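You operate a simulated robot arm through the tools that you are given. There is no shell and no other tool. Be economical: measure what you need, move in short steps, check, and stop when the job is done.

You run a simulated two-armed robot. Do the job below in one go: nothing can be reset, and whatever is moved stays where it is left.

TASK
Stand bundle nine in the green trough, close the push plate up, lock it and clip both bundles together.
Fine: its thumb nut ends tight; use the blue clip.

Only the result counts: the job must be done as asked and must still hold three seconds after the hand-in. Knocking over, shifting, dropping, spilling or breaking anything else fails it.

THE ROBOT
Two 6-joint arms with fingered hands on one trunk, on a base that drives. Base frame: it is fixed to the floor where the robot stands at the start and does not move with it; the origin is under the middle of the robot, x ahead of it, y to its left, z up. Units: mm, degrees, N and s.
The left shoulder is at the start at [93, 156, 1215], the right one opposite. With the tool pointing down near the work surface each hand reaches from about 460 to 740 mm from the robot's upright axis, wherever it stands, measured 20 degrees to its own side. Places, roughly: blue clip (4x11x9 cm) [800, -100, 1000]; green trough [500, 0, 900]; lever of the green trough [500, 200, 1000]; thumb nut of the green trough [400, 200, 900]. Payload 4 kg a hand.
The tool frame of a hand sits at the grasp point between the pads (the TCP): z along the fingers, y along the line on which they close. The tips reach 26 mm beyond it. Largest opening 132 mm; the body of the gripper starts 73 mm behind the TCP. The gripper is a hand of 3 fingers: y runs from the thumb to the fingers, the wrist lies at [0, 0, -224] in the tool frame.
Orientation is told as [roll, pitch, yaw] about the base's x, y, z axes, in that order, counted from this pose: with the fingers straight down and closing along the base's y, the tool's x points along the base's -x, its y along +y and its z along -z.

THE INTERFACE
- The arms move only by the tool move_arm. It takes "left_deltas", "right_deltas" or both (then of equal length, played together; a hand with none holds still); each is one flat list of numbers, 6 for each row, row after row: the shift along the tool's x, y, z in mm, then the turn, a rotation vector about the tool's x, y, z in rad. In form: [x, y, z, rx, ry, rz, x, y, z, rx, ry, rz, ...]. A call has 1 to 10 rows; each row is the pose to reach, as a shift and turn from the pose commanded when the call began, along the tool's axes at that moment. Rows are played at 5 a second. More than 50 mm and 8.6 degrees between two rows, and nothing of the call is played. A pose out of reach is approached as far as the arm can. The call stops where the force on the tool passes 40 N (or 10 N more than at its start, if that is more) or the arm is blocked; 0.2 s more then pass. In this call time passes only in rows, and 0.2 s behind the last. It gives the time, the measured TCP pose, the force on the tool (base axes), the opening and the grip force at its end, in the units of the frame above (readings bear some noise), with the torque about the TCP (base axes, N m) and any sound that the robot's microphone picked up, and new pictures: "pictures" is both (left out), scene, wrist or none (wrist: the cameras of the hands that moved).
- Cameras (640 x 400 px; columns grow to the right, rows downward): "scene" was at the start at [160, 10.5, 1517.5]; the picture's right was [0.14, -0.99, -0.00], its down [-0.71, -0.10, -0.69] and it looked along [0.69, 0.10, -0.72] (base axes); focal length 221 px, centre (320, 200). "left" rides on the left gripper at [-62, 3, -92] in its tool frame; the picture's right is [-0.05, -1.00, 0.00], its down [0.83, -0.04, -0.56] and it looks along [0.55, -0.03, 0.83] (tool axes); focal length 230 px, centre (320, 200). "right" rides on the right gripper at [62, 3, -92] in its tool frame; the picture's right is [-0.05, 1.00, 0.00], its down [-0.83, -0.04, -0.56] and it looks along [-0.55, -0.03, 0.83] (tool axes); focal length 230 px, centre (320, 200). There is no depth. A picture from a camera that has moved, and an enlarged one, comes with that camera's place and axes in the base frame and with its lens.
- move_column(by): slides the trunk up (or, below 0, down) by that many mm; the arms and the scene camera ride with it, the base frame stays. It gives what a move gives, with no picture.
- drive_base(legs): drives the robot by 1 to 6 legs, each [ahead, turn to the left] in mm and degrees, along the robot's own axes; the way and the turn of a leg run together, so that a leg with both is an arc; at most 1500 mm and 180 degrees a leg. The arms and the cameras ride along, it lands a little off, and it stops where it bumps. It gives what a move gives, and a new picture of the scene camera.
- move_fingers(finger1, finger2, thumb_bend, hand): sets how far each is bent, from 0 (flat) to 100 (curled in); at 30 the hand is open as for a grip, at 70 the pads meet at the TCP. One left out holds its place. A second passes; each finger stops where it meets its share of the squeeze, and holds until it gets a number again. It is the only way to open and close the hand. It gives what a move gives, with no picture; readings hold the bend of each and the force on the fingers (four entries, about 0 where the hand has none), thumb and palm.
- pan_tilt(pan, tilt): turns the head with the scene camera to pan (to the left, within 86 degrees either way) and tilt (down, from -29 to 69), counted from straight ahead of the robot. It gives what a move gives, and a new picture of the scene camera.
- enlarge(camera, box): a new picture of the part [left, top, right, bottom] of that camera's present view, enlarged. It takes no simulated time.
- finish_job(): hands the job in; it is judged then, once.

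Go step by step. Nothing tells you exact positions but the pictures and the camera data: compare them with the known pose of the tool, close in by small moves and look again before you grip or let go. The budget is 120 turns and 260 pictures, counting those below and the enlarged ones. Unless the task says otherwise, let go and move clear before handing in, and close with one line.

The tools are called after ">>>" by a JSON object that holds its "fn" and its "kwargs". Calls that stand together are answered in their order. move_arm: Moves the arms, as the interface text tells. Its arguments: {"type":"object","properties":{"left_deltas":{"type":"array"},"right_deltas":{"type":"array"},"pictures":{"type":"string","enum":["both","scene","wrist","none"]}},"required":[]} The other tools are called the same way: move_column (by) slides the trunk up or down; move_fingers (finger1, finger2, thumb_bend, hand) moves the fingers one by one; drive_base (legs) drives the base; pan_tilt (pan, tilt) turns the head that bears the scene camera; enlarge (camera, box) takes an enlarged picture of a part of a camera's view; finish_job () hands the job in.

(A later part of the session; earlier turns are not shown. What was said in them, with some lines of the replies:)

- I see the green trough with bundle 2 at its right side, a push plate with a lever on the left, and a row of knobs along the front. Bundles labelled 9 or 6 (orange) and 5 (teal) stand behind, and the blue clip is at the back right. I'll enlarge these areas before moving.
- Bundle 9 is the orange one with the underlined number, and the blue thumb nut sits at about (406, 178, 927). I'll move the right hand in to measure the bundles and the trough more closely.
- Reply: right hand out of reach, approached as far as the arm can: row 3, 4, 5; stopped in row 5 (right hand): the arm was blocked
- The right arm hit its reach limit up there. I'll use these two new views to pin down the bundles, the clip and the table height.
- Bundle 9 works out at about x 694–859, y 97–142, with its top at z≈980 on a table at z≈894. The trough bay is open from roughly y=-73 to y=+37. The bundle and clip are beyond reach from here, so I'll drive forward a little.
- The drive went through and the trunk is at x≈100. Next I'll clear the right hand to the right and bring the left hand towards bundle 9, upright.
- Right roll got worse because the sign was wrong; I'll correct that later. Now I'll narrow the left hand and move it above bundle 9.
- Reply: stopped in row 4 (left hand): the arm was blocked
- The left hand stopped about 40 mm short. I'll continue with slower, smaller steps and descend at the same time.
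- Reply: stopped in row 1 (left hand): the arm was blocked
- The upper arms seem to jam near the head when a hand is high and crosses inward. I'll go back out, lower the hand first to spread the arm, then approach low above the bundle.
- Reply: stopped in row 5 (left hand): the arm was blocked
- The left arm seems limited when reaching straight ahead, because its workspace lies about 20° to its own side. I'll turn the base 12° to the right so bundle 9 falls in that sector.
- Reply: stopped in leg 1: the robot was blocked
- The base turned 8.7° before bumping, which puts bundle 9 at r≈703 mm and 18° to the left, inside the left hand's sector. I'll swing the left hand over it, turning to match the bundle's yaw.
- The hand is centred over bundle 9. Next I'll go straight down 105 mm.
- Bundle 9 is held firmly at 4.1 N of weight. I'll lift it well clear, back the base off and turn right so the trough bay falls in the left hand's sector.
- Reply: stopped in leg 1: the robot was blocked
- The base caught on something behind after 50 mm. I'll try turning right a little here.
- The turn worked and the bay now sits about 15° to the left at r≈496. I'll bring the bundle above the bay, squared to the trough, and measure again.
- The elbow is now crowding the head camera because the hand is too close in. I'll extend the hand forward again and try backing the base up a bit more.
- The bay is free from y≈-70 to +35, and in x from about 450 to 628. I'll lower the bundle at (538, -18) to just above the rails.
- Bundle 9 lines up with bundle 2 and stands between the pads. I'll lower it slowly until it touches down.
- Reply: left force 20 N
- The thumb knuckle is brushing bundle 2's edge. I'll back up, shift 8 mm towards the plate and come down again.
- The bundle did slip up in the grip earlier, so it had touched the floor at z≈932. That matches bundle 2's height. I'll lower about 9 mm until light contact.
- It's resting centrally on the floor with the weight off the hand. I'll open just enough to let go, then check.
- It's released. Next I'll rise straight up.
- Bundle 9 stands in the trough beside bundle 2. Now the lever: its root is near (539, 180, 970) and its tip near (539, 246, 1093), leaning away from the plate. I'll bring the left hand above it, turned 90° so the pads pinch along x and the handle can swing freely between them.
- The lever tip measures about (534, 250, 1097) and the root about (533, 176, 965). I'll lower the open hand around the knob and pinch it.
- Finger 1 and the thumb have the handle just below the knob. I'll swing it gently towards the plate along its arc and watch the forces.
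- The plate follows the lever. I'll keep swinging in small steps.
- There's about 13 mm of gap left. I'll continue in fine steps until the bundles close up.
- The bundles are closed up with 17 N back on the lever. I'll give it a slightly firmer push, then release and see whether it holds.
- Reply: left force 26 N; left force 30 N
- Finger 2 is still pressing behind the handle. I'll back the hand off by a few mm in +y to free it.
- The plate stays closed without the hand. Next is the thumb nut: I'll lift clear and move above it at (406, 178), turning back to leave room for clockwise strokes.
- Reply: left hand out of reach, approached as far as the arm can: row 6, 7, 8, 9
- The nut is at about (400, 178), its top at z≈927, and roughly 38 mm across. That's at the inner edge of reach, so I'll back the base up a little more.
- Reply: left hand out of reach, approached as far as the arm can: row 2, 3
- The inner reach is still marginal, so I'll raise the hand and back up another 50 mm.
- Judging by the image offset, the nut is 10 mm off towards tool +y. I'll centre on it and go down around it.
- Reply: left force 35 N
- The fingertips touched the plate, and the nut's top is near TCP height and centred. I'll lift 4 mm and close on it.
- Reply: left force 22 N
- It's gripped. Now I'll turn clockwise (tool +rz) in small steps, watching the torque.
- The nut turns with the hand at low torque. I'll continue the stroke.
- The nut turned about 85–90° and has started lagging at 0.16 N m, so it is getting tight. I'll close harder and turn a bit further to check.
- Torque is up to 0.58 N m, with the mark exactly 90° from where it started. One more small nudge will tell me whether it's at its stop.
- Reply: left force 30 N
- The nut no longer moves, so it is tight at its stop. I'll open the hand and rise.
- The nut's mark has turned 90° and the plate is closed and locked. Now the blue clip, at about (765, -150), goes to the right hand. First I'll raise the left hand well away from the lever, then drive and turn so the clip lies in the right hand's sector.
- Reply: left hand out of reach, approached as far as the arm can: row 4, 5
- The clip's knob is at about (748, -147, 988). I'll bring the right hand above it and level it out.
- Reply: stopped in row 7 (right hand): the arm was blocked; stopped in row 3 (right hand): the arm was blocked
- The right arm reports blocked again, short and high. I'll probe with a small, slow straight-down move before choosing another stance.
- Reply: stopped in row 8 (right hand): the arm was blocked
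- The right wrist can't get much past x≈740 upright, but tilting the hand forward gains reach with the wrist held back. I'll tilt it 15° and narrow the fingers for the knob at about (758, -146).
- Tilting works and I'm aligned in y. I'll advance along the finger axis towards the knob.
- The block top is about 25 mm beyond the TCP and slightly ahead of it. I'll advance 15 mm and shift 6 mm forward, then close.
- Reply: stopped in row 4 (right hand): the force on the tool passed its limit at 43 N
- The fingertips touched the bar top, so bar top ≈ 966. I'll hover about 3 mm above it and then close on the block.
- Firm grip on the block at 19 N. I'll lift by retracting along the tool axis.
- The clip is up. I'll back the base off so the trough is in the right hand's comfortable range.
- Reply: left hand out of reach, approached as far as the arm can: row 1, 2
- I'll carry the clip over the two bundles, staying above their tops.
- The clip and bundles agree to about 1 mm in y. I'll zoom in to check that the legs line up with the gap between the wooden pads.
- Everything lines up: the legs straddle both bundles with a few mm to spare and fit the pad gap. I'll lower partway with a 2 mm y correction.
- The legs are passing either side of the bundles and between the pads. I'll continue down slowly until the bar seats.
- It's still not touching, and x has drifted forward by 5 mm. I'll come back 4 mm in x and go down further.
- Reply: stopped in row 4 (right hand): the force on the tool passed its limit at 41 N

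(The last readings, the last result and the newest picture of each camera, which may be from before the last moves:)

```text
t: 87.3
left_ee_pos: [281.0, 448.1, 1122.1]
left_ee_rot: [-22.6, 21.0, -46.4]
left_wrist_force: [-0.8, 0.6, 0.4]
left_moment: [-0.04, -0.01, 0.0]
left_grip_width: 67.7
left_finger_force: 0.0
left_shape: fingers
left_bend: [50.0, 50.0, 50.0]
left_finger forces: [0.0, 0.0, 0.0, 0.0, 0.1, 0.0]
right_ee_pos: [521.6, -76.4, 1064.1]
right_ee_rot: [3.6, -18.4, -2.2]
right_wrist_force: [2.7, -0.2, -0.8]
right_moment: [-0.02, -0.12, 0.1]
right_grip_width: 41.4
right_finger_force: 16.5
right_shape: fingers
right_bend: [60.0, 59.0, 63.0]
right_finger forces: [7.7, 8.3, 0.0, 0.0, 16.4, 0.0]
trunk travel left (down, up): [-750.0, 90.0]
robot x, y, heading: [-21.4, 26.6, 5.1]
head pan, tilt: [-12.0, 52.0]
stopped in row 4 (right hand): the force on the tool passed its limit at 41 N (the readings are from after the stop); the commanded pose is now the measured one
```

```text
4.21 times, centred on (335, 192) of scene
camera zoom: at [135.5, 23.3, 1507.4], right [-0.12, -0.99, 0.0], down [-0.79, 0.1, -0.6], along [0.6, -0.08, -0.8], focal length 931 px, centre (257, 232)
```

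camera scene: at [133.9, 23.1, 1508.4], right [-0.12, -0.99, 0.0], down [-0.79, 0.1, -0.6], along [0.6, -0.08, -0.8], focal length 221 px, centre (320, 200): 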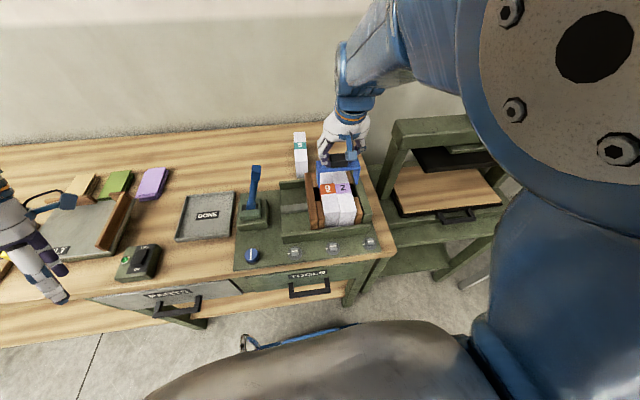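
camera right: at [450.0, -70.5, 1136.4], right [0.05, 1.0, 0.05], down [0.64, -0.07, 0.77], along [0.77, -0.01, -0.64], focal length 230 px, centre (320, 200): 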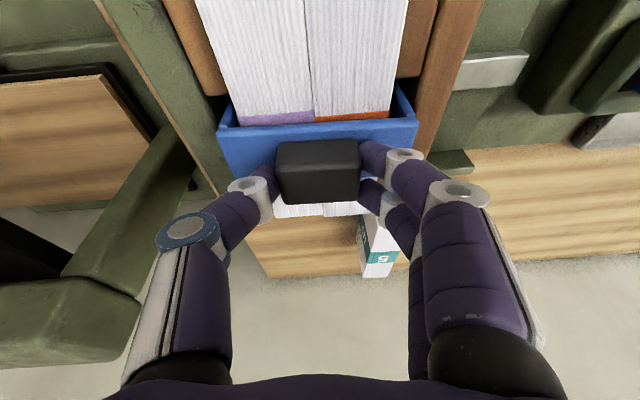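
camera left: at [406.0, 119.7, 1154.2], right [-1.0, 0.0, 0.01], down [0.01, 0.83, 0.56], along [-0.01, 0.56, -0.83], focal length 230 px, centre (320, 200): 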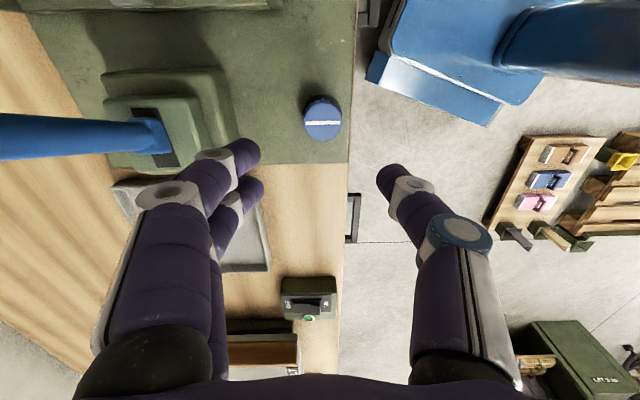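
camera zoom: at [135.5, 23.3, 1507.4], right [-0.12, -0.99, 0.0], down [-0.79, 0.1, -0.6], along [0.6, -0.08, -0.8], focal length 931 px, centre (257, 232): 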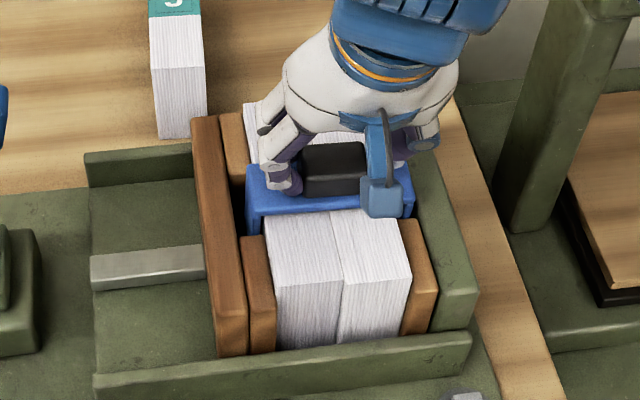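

The bar touched at 41 N and the arm kicked back; the right elbow seems to be crowding the head again. I'll pan the head away, then correct the pose.

>>> {"fn": "pan_tilt", "kwargs": {"pan": 25, "tilt": 52}}

>>> {"fn": "move_arm", "kwargs": {"right_deltas": [-4, 1, -2, 0.015, 0.01, -0.01, -8, 3, 0, 0.03, 0.02, -0.02, -11, 4, 2, 0.047, 0.033, -0.04], "pictures": "wrist"}}

```text
t: 88.4
left_ee_pos: [281.6, 448.2, 1125.3]
left_ee_rot: [-22.3, 20.9, -46.4]
left_wrist_force: [0.7, 0.4, -0.2]
left_moment: [-0.04, 0.01, 0.0]
left_grip_width: 68.1
left_finger_force: 0.0
left_shape: fingers
left_bend: [50.0, 50.0, 50.0]
left_finger forces: [0.0, 0.0, 0.0, 0.0, 0.0, 0.0]
right_ee_pos: [524.0, -76.7, 1067.3]
right_ee_rot: [3.7, -18.7, -2.2]
right_wrist_force: [0.5, -0.1, -0.7]
right_moment: [0.02, -0.04, 0.04]
right_grip_width: 41.4
right_finger_force: 15.5
right_shape: fingers
right_bend: [61.0, 59.0, 63.0]
right_finger forces: [8.3, 8.3, 0.0, 0.1, 16.3, 0.0]
trunk travel left (down, up): [-750.0, 90.0]
robot x, y, heading: [-18.1, 26.9, 5.0]
head pan, tilt: [25.0, 52.0]
camera scene: at [125.9, 69.0, 1508.3], right [0.5, -0.87, -0.01], down [-0.69, -0.39, -0.6], along [0.52, 0.31, -0.8], focal length 221 px, centre (320, 200)
```

scene: 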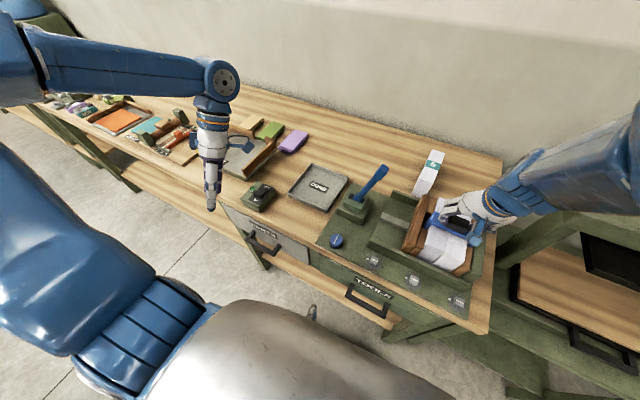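

```text
t: 89.2
left_ee_pos: [282.7, 448.3, 1124.2]
left_ee_rot: [-22.2, 20.8, -46.3]
left_wrist_force: [0.2, 0.6, 0.6]
left_moment: [0.0, 0.0, 0.0]
left_grip_width: 67.4
left_finger_force: 0.0
left_shape: fingers
left_bend: [50.0, 50.0, 50.0]
left_finger forces: [0.0, 0.0, 0.0, 0.1, 0.1, 0.1]
right_ee_pos: [536.2, -72.7, 1076.2]
right_ee_rot: [1.2, -17.7, -0.4]
right_wrist_force: [0.7, -0.1, 0.2]
right_moment: [0.03, -0.01, -0.01]
right_grip_width: 41.4
right_finger_force: 15.9
right_shape: fingers
right_bend: [61.0, 59.0, 63.0]
right_finger forces: [8.8, 8.0, 0.1, 0.0, 16.4, 0.1]
trunk travel left (down, up): [-750.0, 90.0]
robot x, y, heading: [-19.7, 25.3, 5.0]
head pan, tilt: [25.0, 52.0]
camera right: at [451.4, -70.6, 1143.4], right [0.05, 1.0, 0.04], down [0.62, -0.06, 0.78], along [0.78, -0.02, -0.62], focal length 230 px, centre (320, 200)
```

right: 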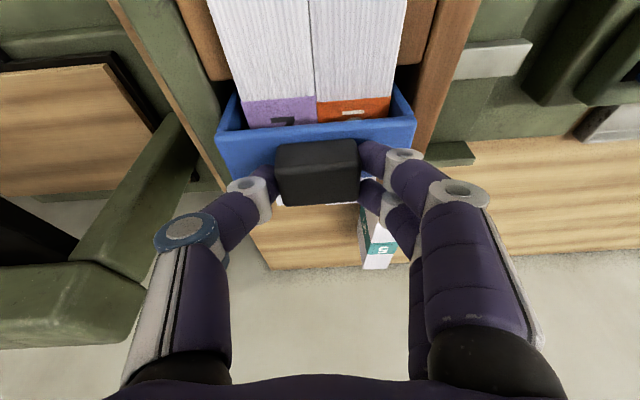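

The pose is better now, and the head is out of the way. I'll lower again with small corrections.

>>> {"fn": "move_arm", "kwargs": {"right_deltas": [4, 0, 5, 0.003, 0.01, -0.005, 7, 1, 10, 0.005, 0.02, -0.007, 9, 1, 14, 0.005, 0.02, -0.007], "pictures": "none"}}

>>> {"fn": "enlarge", "kwargs": {"camera": "right", "box": [200, 50, 440, 220]}}

>>> {"fn": "enlarge", "kwargs": {"camera": "scene", "box": [380, 170, 500, 290]}}

```text
t: 90.0
left_ee_pos: [281.9, 447.4, 1123.8]
left_ee_rot: [-22.2, 20.9, -46.3]
left_wrist_force: [0.1, -0.1, -0.1]
left_moment: [0.0, -0.01, -0.01]
left_grip_width: 67.3
left_finger_force: 0.0
left_shape: fingers
left_bend: [50.0, 50.0, 50.0]
left_finger forces: [0.0, 0.1, 0.1, 0.0, 0.0, 0.1]
right_ee_pos: [534.4, -72.7, 1061.0]
right_ee_rot: [1.6, -16.5, -0.7]
right_wrist_force: [0.0, 0.0, -0.4]
right_moment: [0.01, -0.01, 0.03]
right_grip_width: 41.3
right_finger_force: 16.3
right_shape: fingers
right_bend: [61.0, 59.0, 63.0]
right_finger forces: [8.4, 7.9, 0.1, 0.0, 16.4, 0.0]
trunk travel left (down, up): [-750.0, 90.0]
robot x, y, heading: [-17.9, 24.9, 4.9]
head pan, tilt: [25.0, 52.0]
```

```text
2.35 times, centred on (320, 135) of right
camera zoom: at [449.9, -70.8, 1130.5], right [0.05, 1.0, 0.04], down [0.64, -0.07, 0.77], along [0.77, -0.01, -0.64], focal length 541 px, centre (320, 353)
```

zoom: 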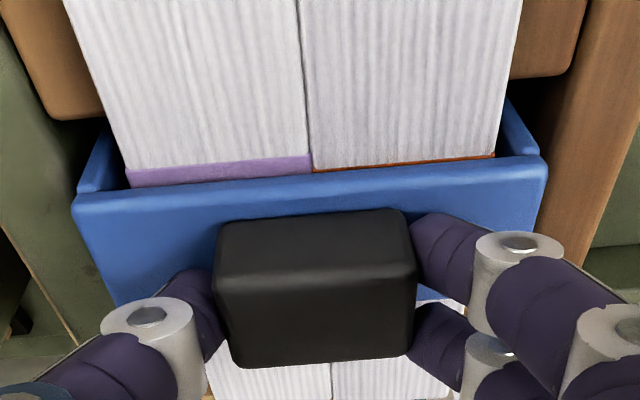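

```text
3.33 times, centred on (440, 230) of scene
camera zoom: at [125.8, 69.2, 1508.3], right [0.5, -0.87, -0.01], down [-0.69, -0.39, -0.6], along [0.52, 0.31, -0.8], focal length 737 px, centre (-80, 100)
```

zoom: 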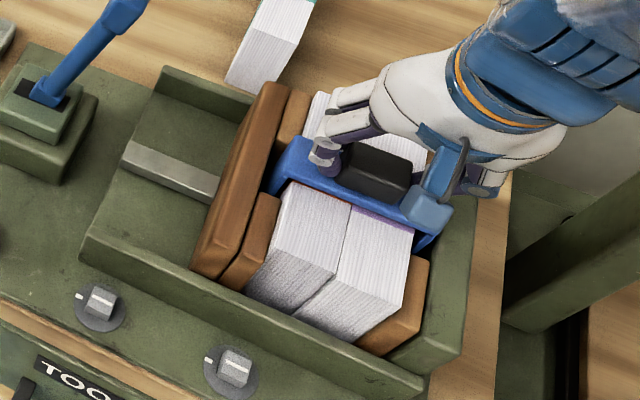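

>>> {"fn": "move_arm", "kwargs": {"right_deltas": [1, 0, 3, 0.006, 0, -0.005, 2, 0, 6, 0.01, 0, -0.008], "pictures": "none"}}

>>> {"fn": "enlarge", "kwargs": {"camera": "right", "box": [200, 50, 440, 220]}}

>>> {"fn": "enlarge", "kwargs": {"camera": "scene", "box": [380, 170, 500, 290]}}

```text
t: 90.6
left_ee_pos: [282.2, 447.5, 1123.4]
left_ee_rot: [-22.2, 20.8, -46.3]
left_wrist_force: [-1.6, 1.2, 1.2]
left_moment: [0.01, -0.01, 0.01]
left_grip_width: 67.8
left_finger_force: 0.1
left_shape: fingers
left_bend: [50.0, 50.0, 50.0]
left_finger forces: [0.0, 0.1, 0.1, 0.1, 0.0, 0.0]
right_ee_pos: [534.2, -72.6, 1055.3]
right_ee_rot: [1.5, -16.5, -0.7]
right_wrist_force: [3.2, -0.5, 10.0]
right_moment: [0.37, -0.04, -0.1]
right_grip_width: 41.5
right_finger_force: 21.6
right_shape: fingers
right_bend: [61.0, 59.0, 63.0]
right_finger forces: [17.6, 7.8, 0.0, 0.0, 17.6, 0.0]
trunk travel left (down, up): [-750.0, 90.0]
robot x, y, heading: [-20.7, 27.7, 5.1]
head pan, tilt: [25.0, 52.0]
```

```text
2.35 times, centred on (320, 135) of right
camera zoom: at [449.9, -71.3, 1125.9], right [0.05, 1.0, 0.04], down [0.64, -0.07, 0.77], along [0.77, -0.02, -0.64], focal length 541 px, centre (320, 353)
```

zoom: 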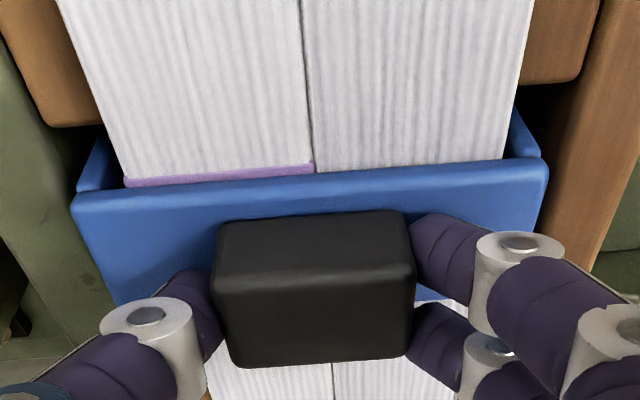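

```text
3.33 times, centred on (440, 230) of scene
camera zoom: at [124.7, 69.3, 1508.7], right [0.5, -0.87, -0.01], down [-0.69, -0.39, -0.6], along [0.52, 0.31, -0.8], focal length 737 px, centre (-80, 100)
```

zoom: 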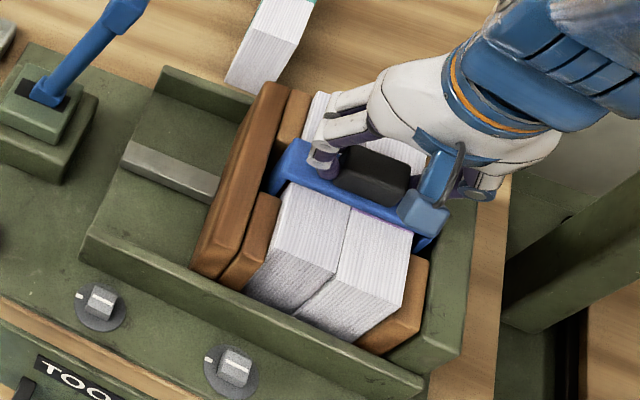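

The bar is in contact at 10 N. I'll open the fingers gently and check how it sits.

>>> {"fn": "move_fingers", "kwargs": {"hand": "right", "finger1": 53, "finger2": 53, "thumb_bend": 54}}

>>> {"fn": "enlarge", "kwargs": {"camera": "right", "box": [180, 50, 460, 240]}}

>>> {"fn": "enlarge", "kwargs": {"camera": "scene", "box": [380, 170, 500, 290]}}

```text
t: 91.3
left_ee_pos: [255.5, 444.6, 1106.8]
left_ee_rot: [-26.1, 23.7, -48.1]
left_wrist_force: [-1.2, -0.7, 0.4]
left_moment: [-0.01, -0.02, 0.01]
left_grip_width: 67.6
left_finger_force: 0.1
left_shape: fingers
left_bend: [50.0, 50.0, 50.0]
left_finger forces: [0.0, 0.0, 0.0, 0.0, 0.0, 0.0]
right_ee_pos: [519.7, -76.9, 1065.1]
right_ee_rot: [3.2, -17.4, -1.8]
right_wrist_force: [0.2, -0.6, -0.5]
right_moment: [0.0, 0.01, -0.03]
right_grip_width: 55.7
right_finger_force: 0.0
right_shape: fingers
right_bend: [53.0, 53.0, 54.0]
right_finger forces: [0.1, 0.1, 0.0, 0.0, 0.0, 0.1]
trunk travel left (down, up): [-750.0, 90.0]
robot x, y, heading: [-19.9, 27.3, 5.2]
head pan, tilt: [25.0, 52.0]
stopped (right hand): the force on the tool passed its limit at 42 N (the readings are from after the stop); the commanded pose is now the measured one
```

```text
2.11 times, centred on (320, 145) of right
camera zoom: at [433.4, -75.4, 1133.0], right [0.07, 1.0, 0.07], down [0.63, -0.09, 0.77], along [0.78, -0.01, -0.63], focal length 484 px, centre (320, 316)
```

zoom: 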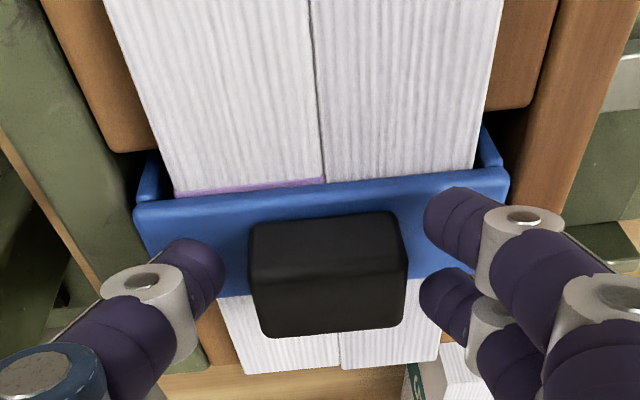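

```text
3.33 times, centred on (440, 230) of scene
camera zoom: at [125.0, 70.1, 1507.5], right [0.5, -0.87, -0.01], down [-0.69, -0.4, -0.6], along [0.52, 0.31, -0.8], focal length 737 px, centre (-80, 100)
```

zoom: 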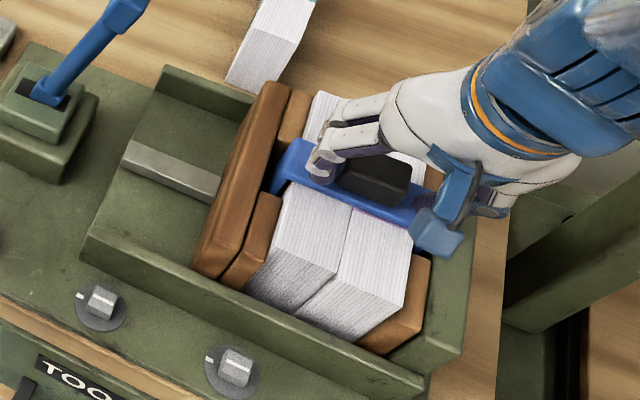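

The clip sits over both bundles and the fingers are clear of the block. I'll retract the right hand along its axis.

>>> {"fn": "move_arm", "kwargs": {"right_deltas": [0, 0, -8, 0, 0, 0, 0, 0, -20, 0, 0, 0, 0, 0, -40, 0, 0, 0, 0, 0, -70, 0, 0, 0, 0, 0, -105, 0, 0, 0], "pictures": "wrist"}}

>>> {"fn": "enlarge", "kwargs": {"camera": "scene", "box": [360, 150, 500, 290]}}

>>> {"fn": "enlarge", "kwargs": {"camera": "right", "box": [200, 0, 460, 200]}}

```text
t: 92.5
left_ee_pos: [257.9, 444.4, 1108.7]
left_ee_rot: [-25.8, 23.6, -47.9]
left_wrist_force: [0.1, 0.2, 0.3]
left_moment: [-0.03, 0.0, -0.02]
left_grip_width: 67.7
left_finger_force: 0.1
left_shape: fingers
left_bend: [50.0, 50.0, 50.0]
left_finger forces: [0.0, 0.0, 0.0, 0.0, 0.0, 0.0]
right_ee_pos: [500.7, -78.5, 1140.8]
right_ee_rot: [1.2, -15.3, -0.7]
right_wrist_force: [1.2, 1.4, -0.7]
right_moment: [0.03, -0.02, 0.02]
right_grip_width: 55.8
right_finger_force: 0.0
right_shape: fingers
right_bend: [53.0, 53.0, 54.0]
right_finger forces: [0.0, 0.0, 0.0, 0.0, 0.0, 0.0]
right hand out of reach, approached as far as the arm can: row 5
trunk travel left (down, up): [-750.0, 90.0]
robot x, y, heading: [-18.6, 27.1, 5.0]
head pan, tilt: [25.0, 52.0]
camera right: at [417.9, -75.6, 1211.5], right [0.06, 1.0, 0.03], down [0.65, -0.06, 0.75], along [0.75, -0.02, -0.66], focal length 230 px, centre (320, 200)
```

right: 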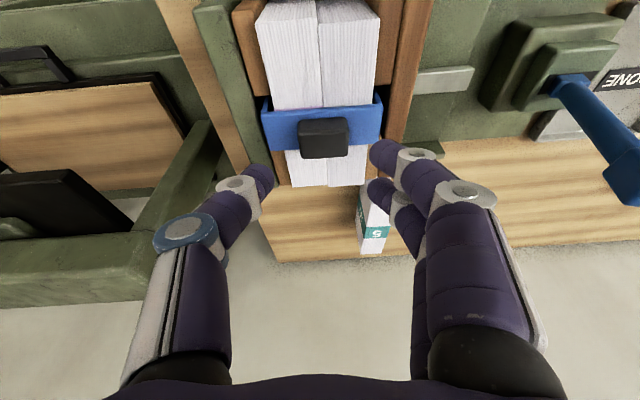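

```text
2.86 times, centred on (430, 220) of scene
camera zoom: at [126.7, 69.4, 1508.2], right [0.5, -0.87, -0.01], down [-0.7, -0.39, -0.6], along [0.52, 0.3, -0.8], focal length 632 px, centre (6, 143)
```

zoom: 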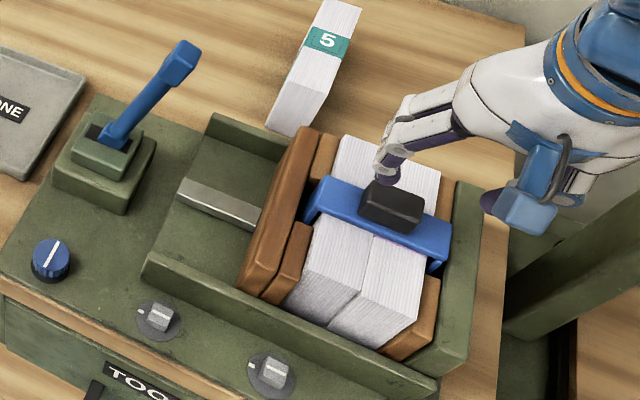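

```text
2.00 times, centred on (330, 100) of right
camera zoom: at [417.9, -75.6, 1211.5], right [0.06, 1.0, 0.03], down [0.65, -0.06, 0.75], along [0.75, -0.02, -0.66], focal length 460 px, centre (300, 400)
```

zoom: 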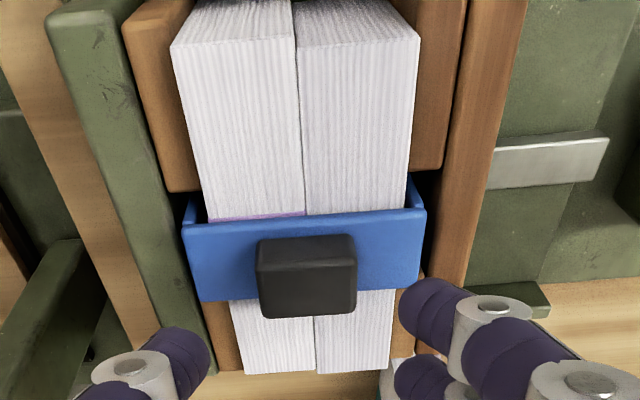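

The clip sits across both bundles. I'll move the right hand clear to the side and look once more from the head camera.

>>> {"fn": "move_arm", "kwargs": {"right_deltas": [0, -25, -10, 0, 0, 0, 0, -55, -20, 0, 0, 0, 0, -85, -30, 0, 0, 0, 0, -120, -40, 0, 0, 0], "pictures": "none"}}

>>> {"fn": "pan_tilt", "kwargs": {"pan": -5, "tilt": 50}}

>>> {"fn": "enlarge", "kwargs": {"camera": "scene", "box": [290, 150, 400, 260]}}

>>> {"fn": "enlarge", "kwargs": {"camera": "right", "box": [250, 0, 550, 200]}}

```text
t: 93.5
left_ee_pos: [256.8, 441.0, 1108.2]
left_ee_rot: [-25.7, 23.6, -47.9]
left_wrist_force: [-0.5, -0.1, -1.3]
left_moment: [0.02, 0.02, -0.03]
left_grip_width: 67.5
left_finger_force: 0.0
left_shape: fingers
left_bend: [50.0, 50.0, 50.0]
left_finger forces: [0.2, 0.0, 0.0, 0.0, 0.1, 0.1]
right_ee_pos: [517.1, -195.4, 1160.2]
right_ee_rot: [1.8, -15.4, -0.7]
right_wrist_force: [-0.3, 0.2, 0.8]
right_moment: [0.02, 0.01, -0.01]
right_grip_width: 55.9
right_finger_force: 0.1
right_shape: fingers
right_bend: [53.0, 53.0, 54.0]
right_finger forces: [0.0, 0.0, 0.1, 0.1, 0.0, 0.0]
right hand out of reach, approached as far as the arm can: row 1, 2, 3, 4
trunk travel left (down, up): [-750.0, 90.0]
robot x, y, heading: [-15.6, 26.0, 5.1]
head pan, tilt: [25.0, 52.0]
```

```text
t: 94.5
left_ee_pos: [257.5, 445.4, 1109.2]
left_ee_rot: [-25.8, 23.6, -47.9]
left_wrist_force: [-0.5, 0.2, 0.1]
left_moment: [-0.01, -0.03, 0.02]
left_grip_width: 67.7
left_finger_force: 0.0
left_shape: fingers
left_bend: [50.0, 50.0, 50.0]
left_finger forces: [0.0, 0.0, 0.1, 0.1, 0.0, 0.0]
right_ee_pos: [516.8, -192.3, 1161.0]
right_ee_rot: [1.5, -15.4, -0.6]
right_wrist_force: [0.1, 0.0, 0.3]
right_moment: [0.01, 0.01, 0.0]
right_grip_width: 55.6
right_finger_force: 0.0
right_shape: fingers
right_bend: [53.0, 53.0, 54.0]
right_finger forces: [0.1, 0.0, 0.0, 0.1, 0.0, 0.1]
trunk travel left (down, up): [-750.0, 90.0]
robot x, y, heading: [-16.3, 27.3, 5.0]
head pan, tilt: [-5.0, 50.0]
camera scene: at [137.7, 32.2, 1510.8], right [0.0, -1.0, 0.0], down [-0.78, 0.0, -0.63], along [0.63, 0.0, -0.78], focal length 221 px, centre (320, 200)
```

scene: 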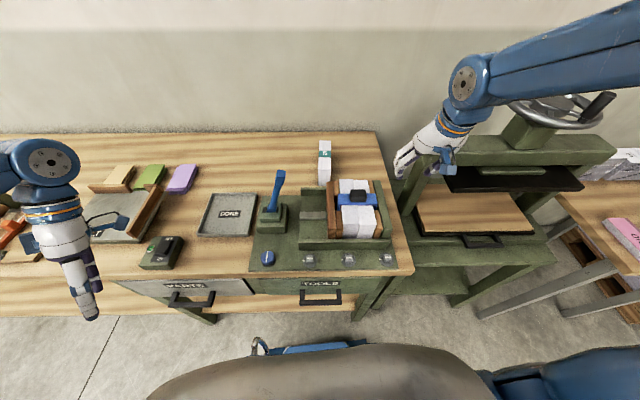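

```text
3.64 times, centred on (345, 205) of scene
camera zoom: at [137.7, 32.2, 1510.8], right [0.0, -1.0, 0.0], down [-0.78, 0.0, -0.63], along [0.63, 0.0, -0.78], focal length 804 px, centre (229, 182)
```

zoom: 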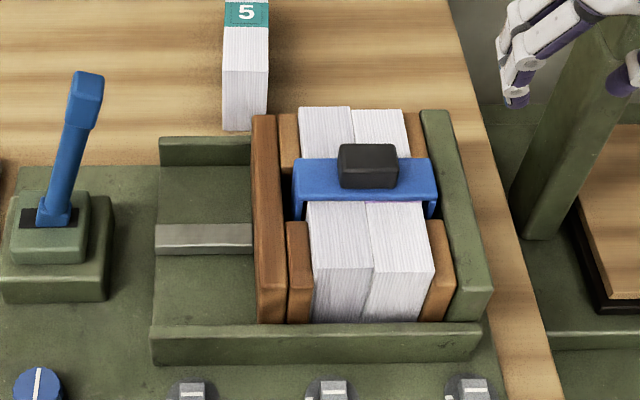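

```text
2.00 times, centred on (400, 100) of right
camera zoom: at [434.3, -189.5, 1232.1], right [0.05, 1.0, 0.04], down [0.65, -0.06, 0.75], along [0.76, -0.01, -0.66], focal length 460 px, centre (160, 400)
```

zoom: 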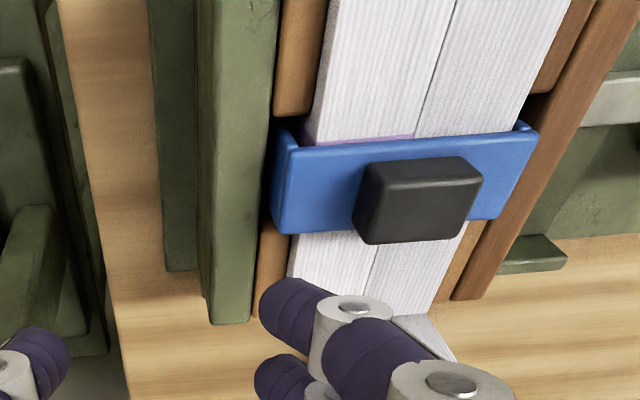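

Bundle 9 stands beside bundle 2 with the plate closed up, and the nut's mark is at its tight stop. The clip sits level over both bundles, and both hands are clear, so I'm handing in.

>>> {"fn": "finish_job", "kwargs": {}}

```text
The job is handed in.
```

Bundle nine now stands in the green trough next to bundle two. The push plate is closed up and locked with the thumb nut turned to its tight stop, and the blue clip sits across both bundles.
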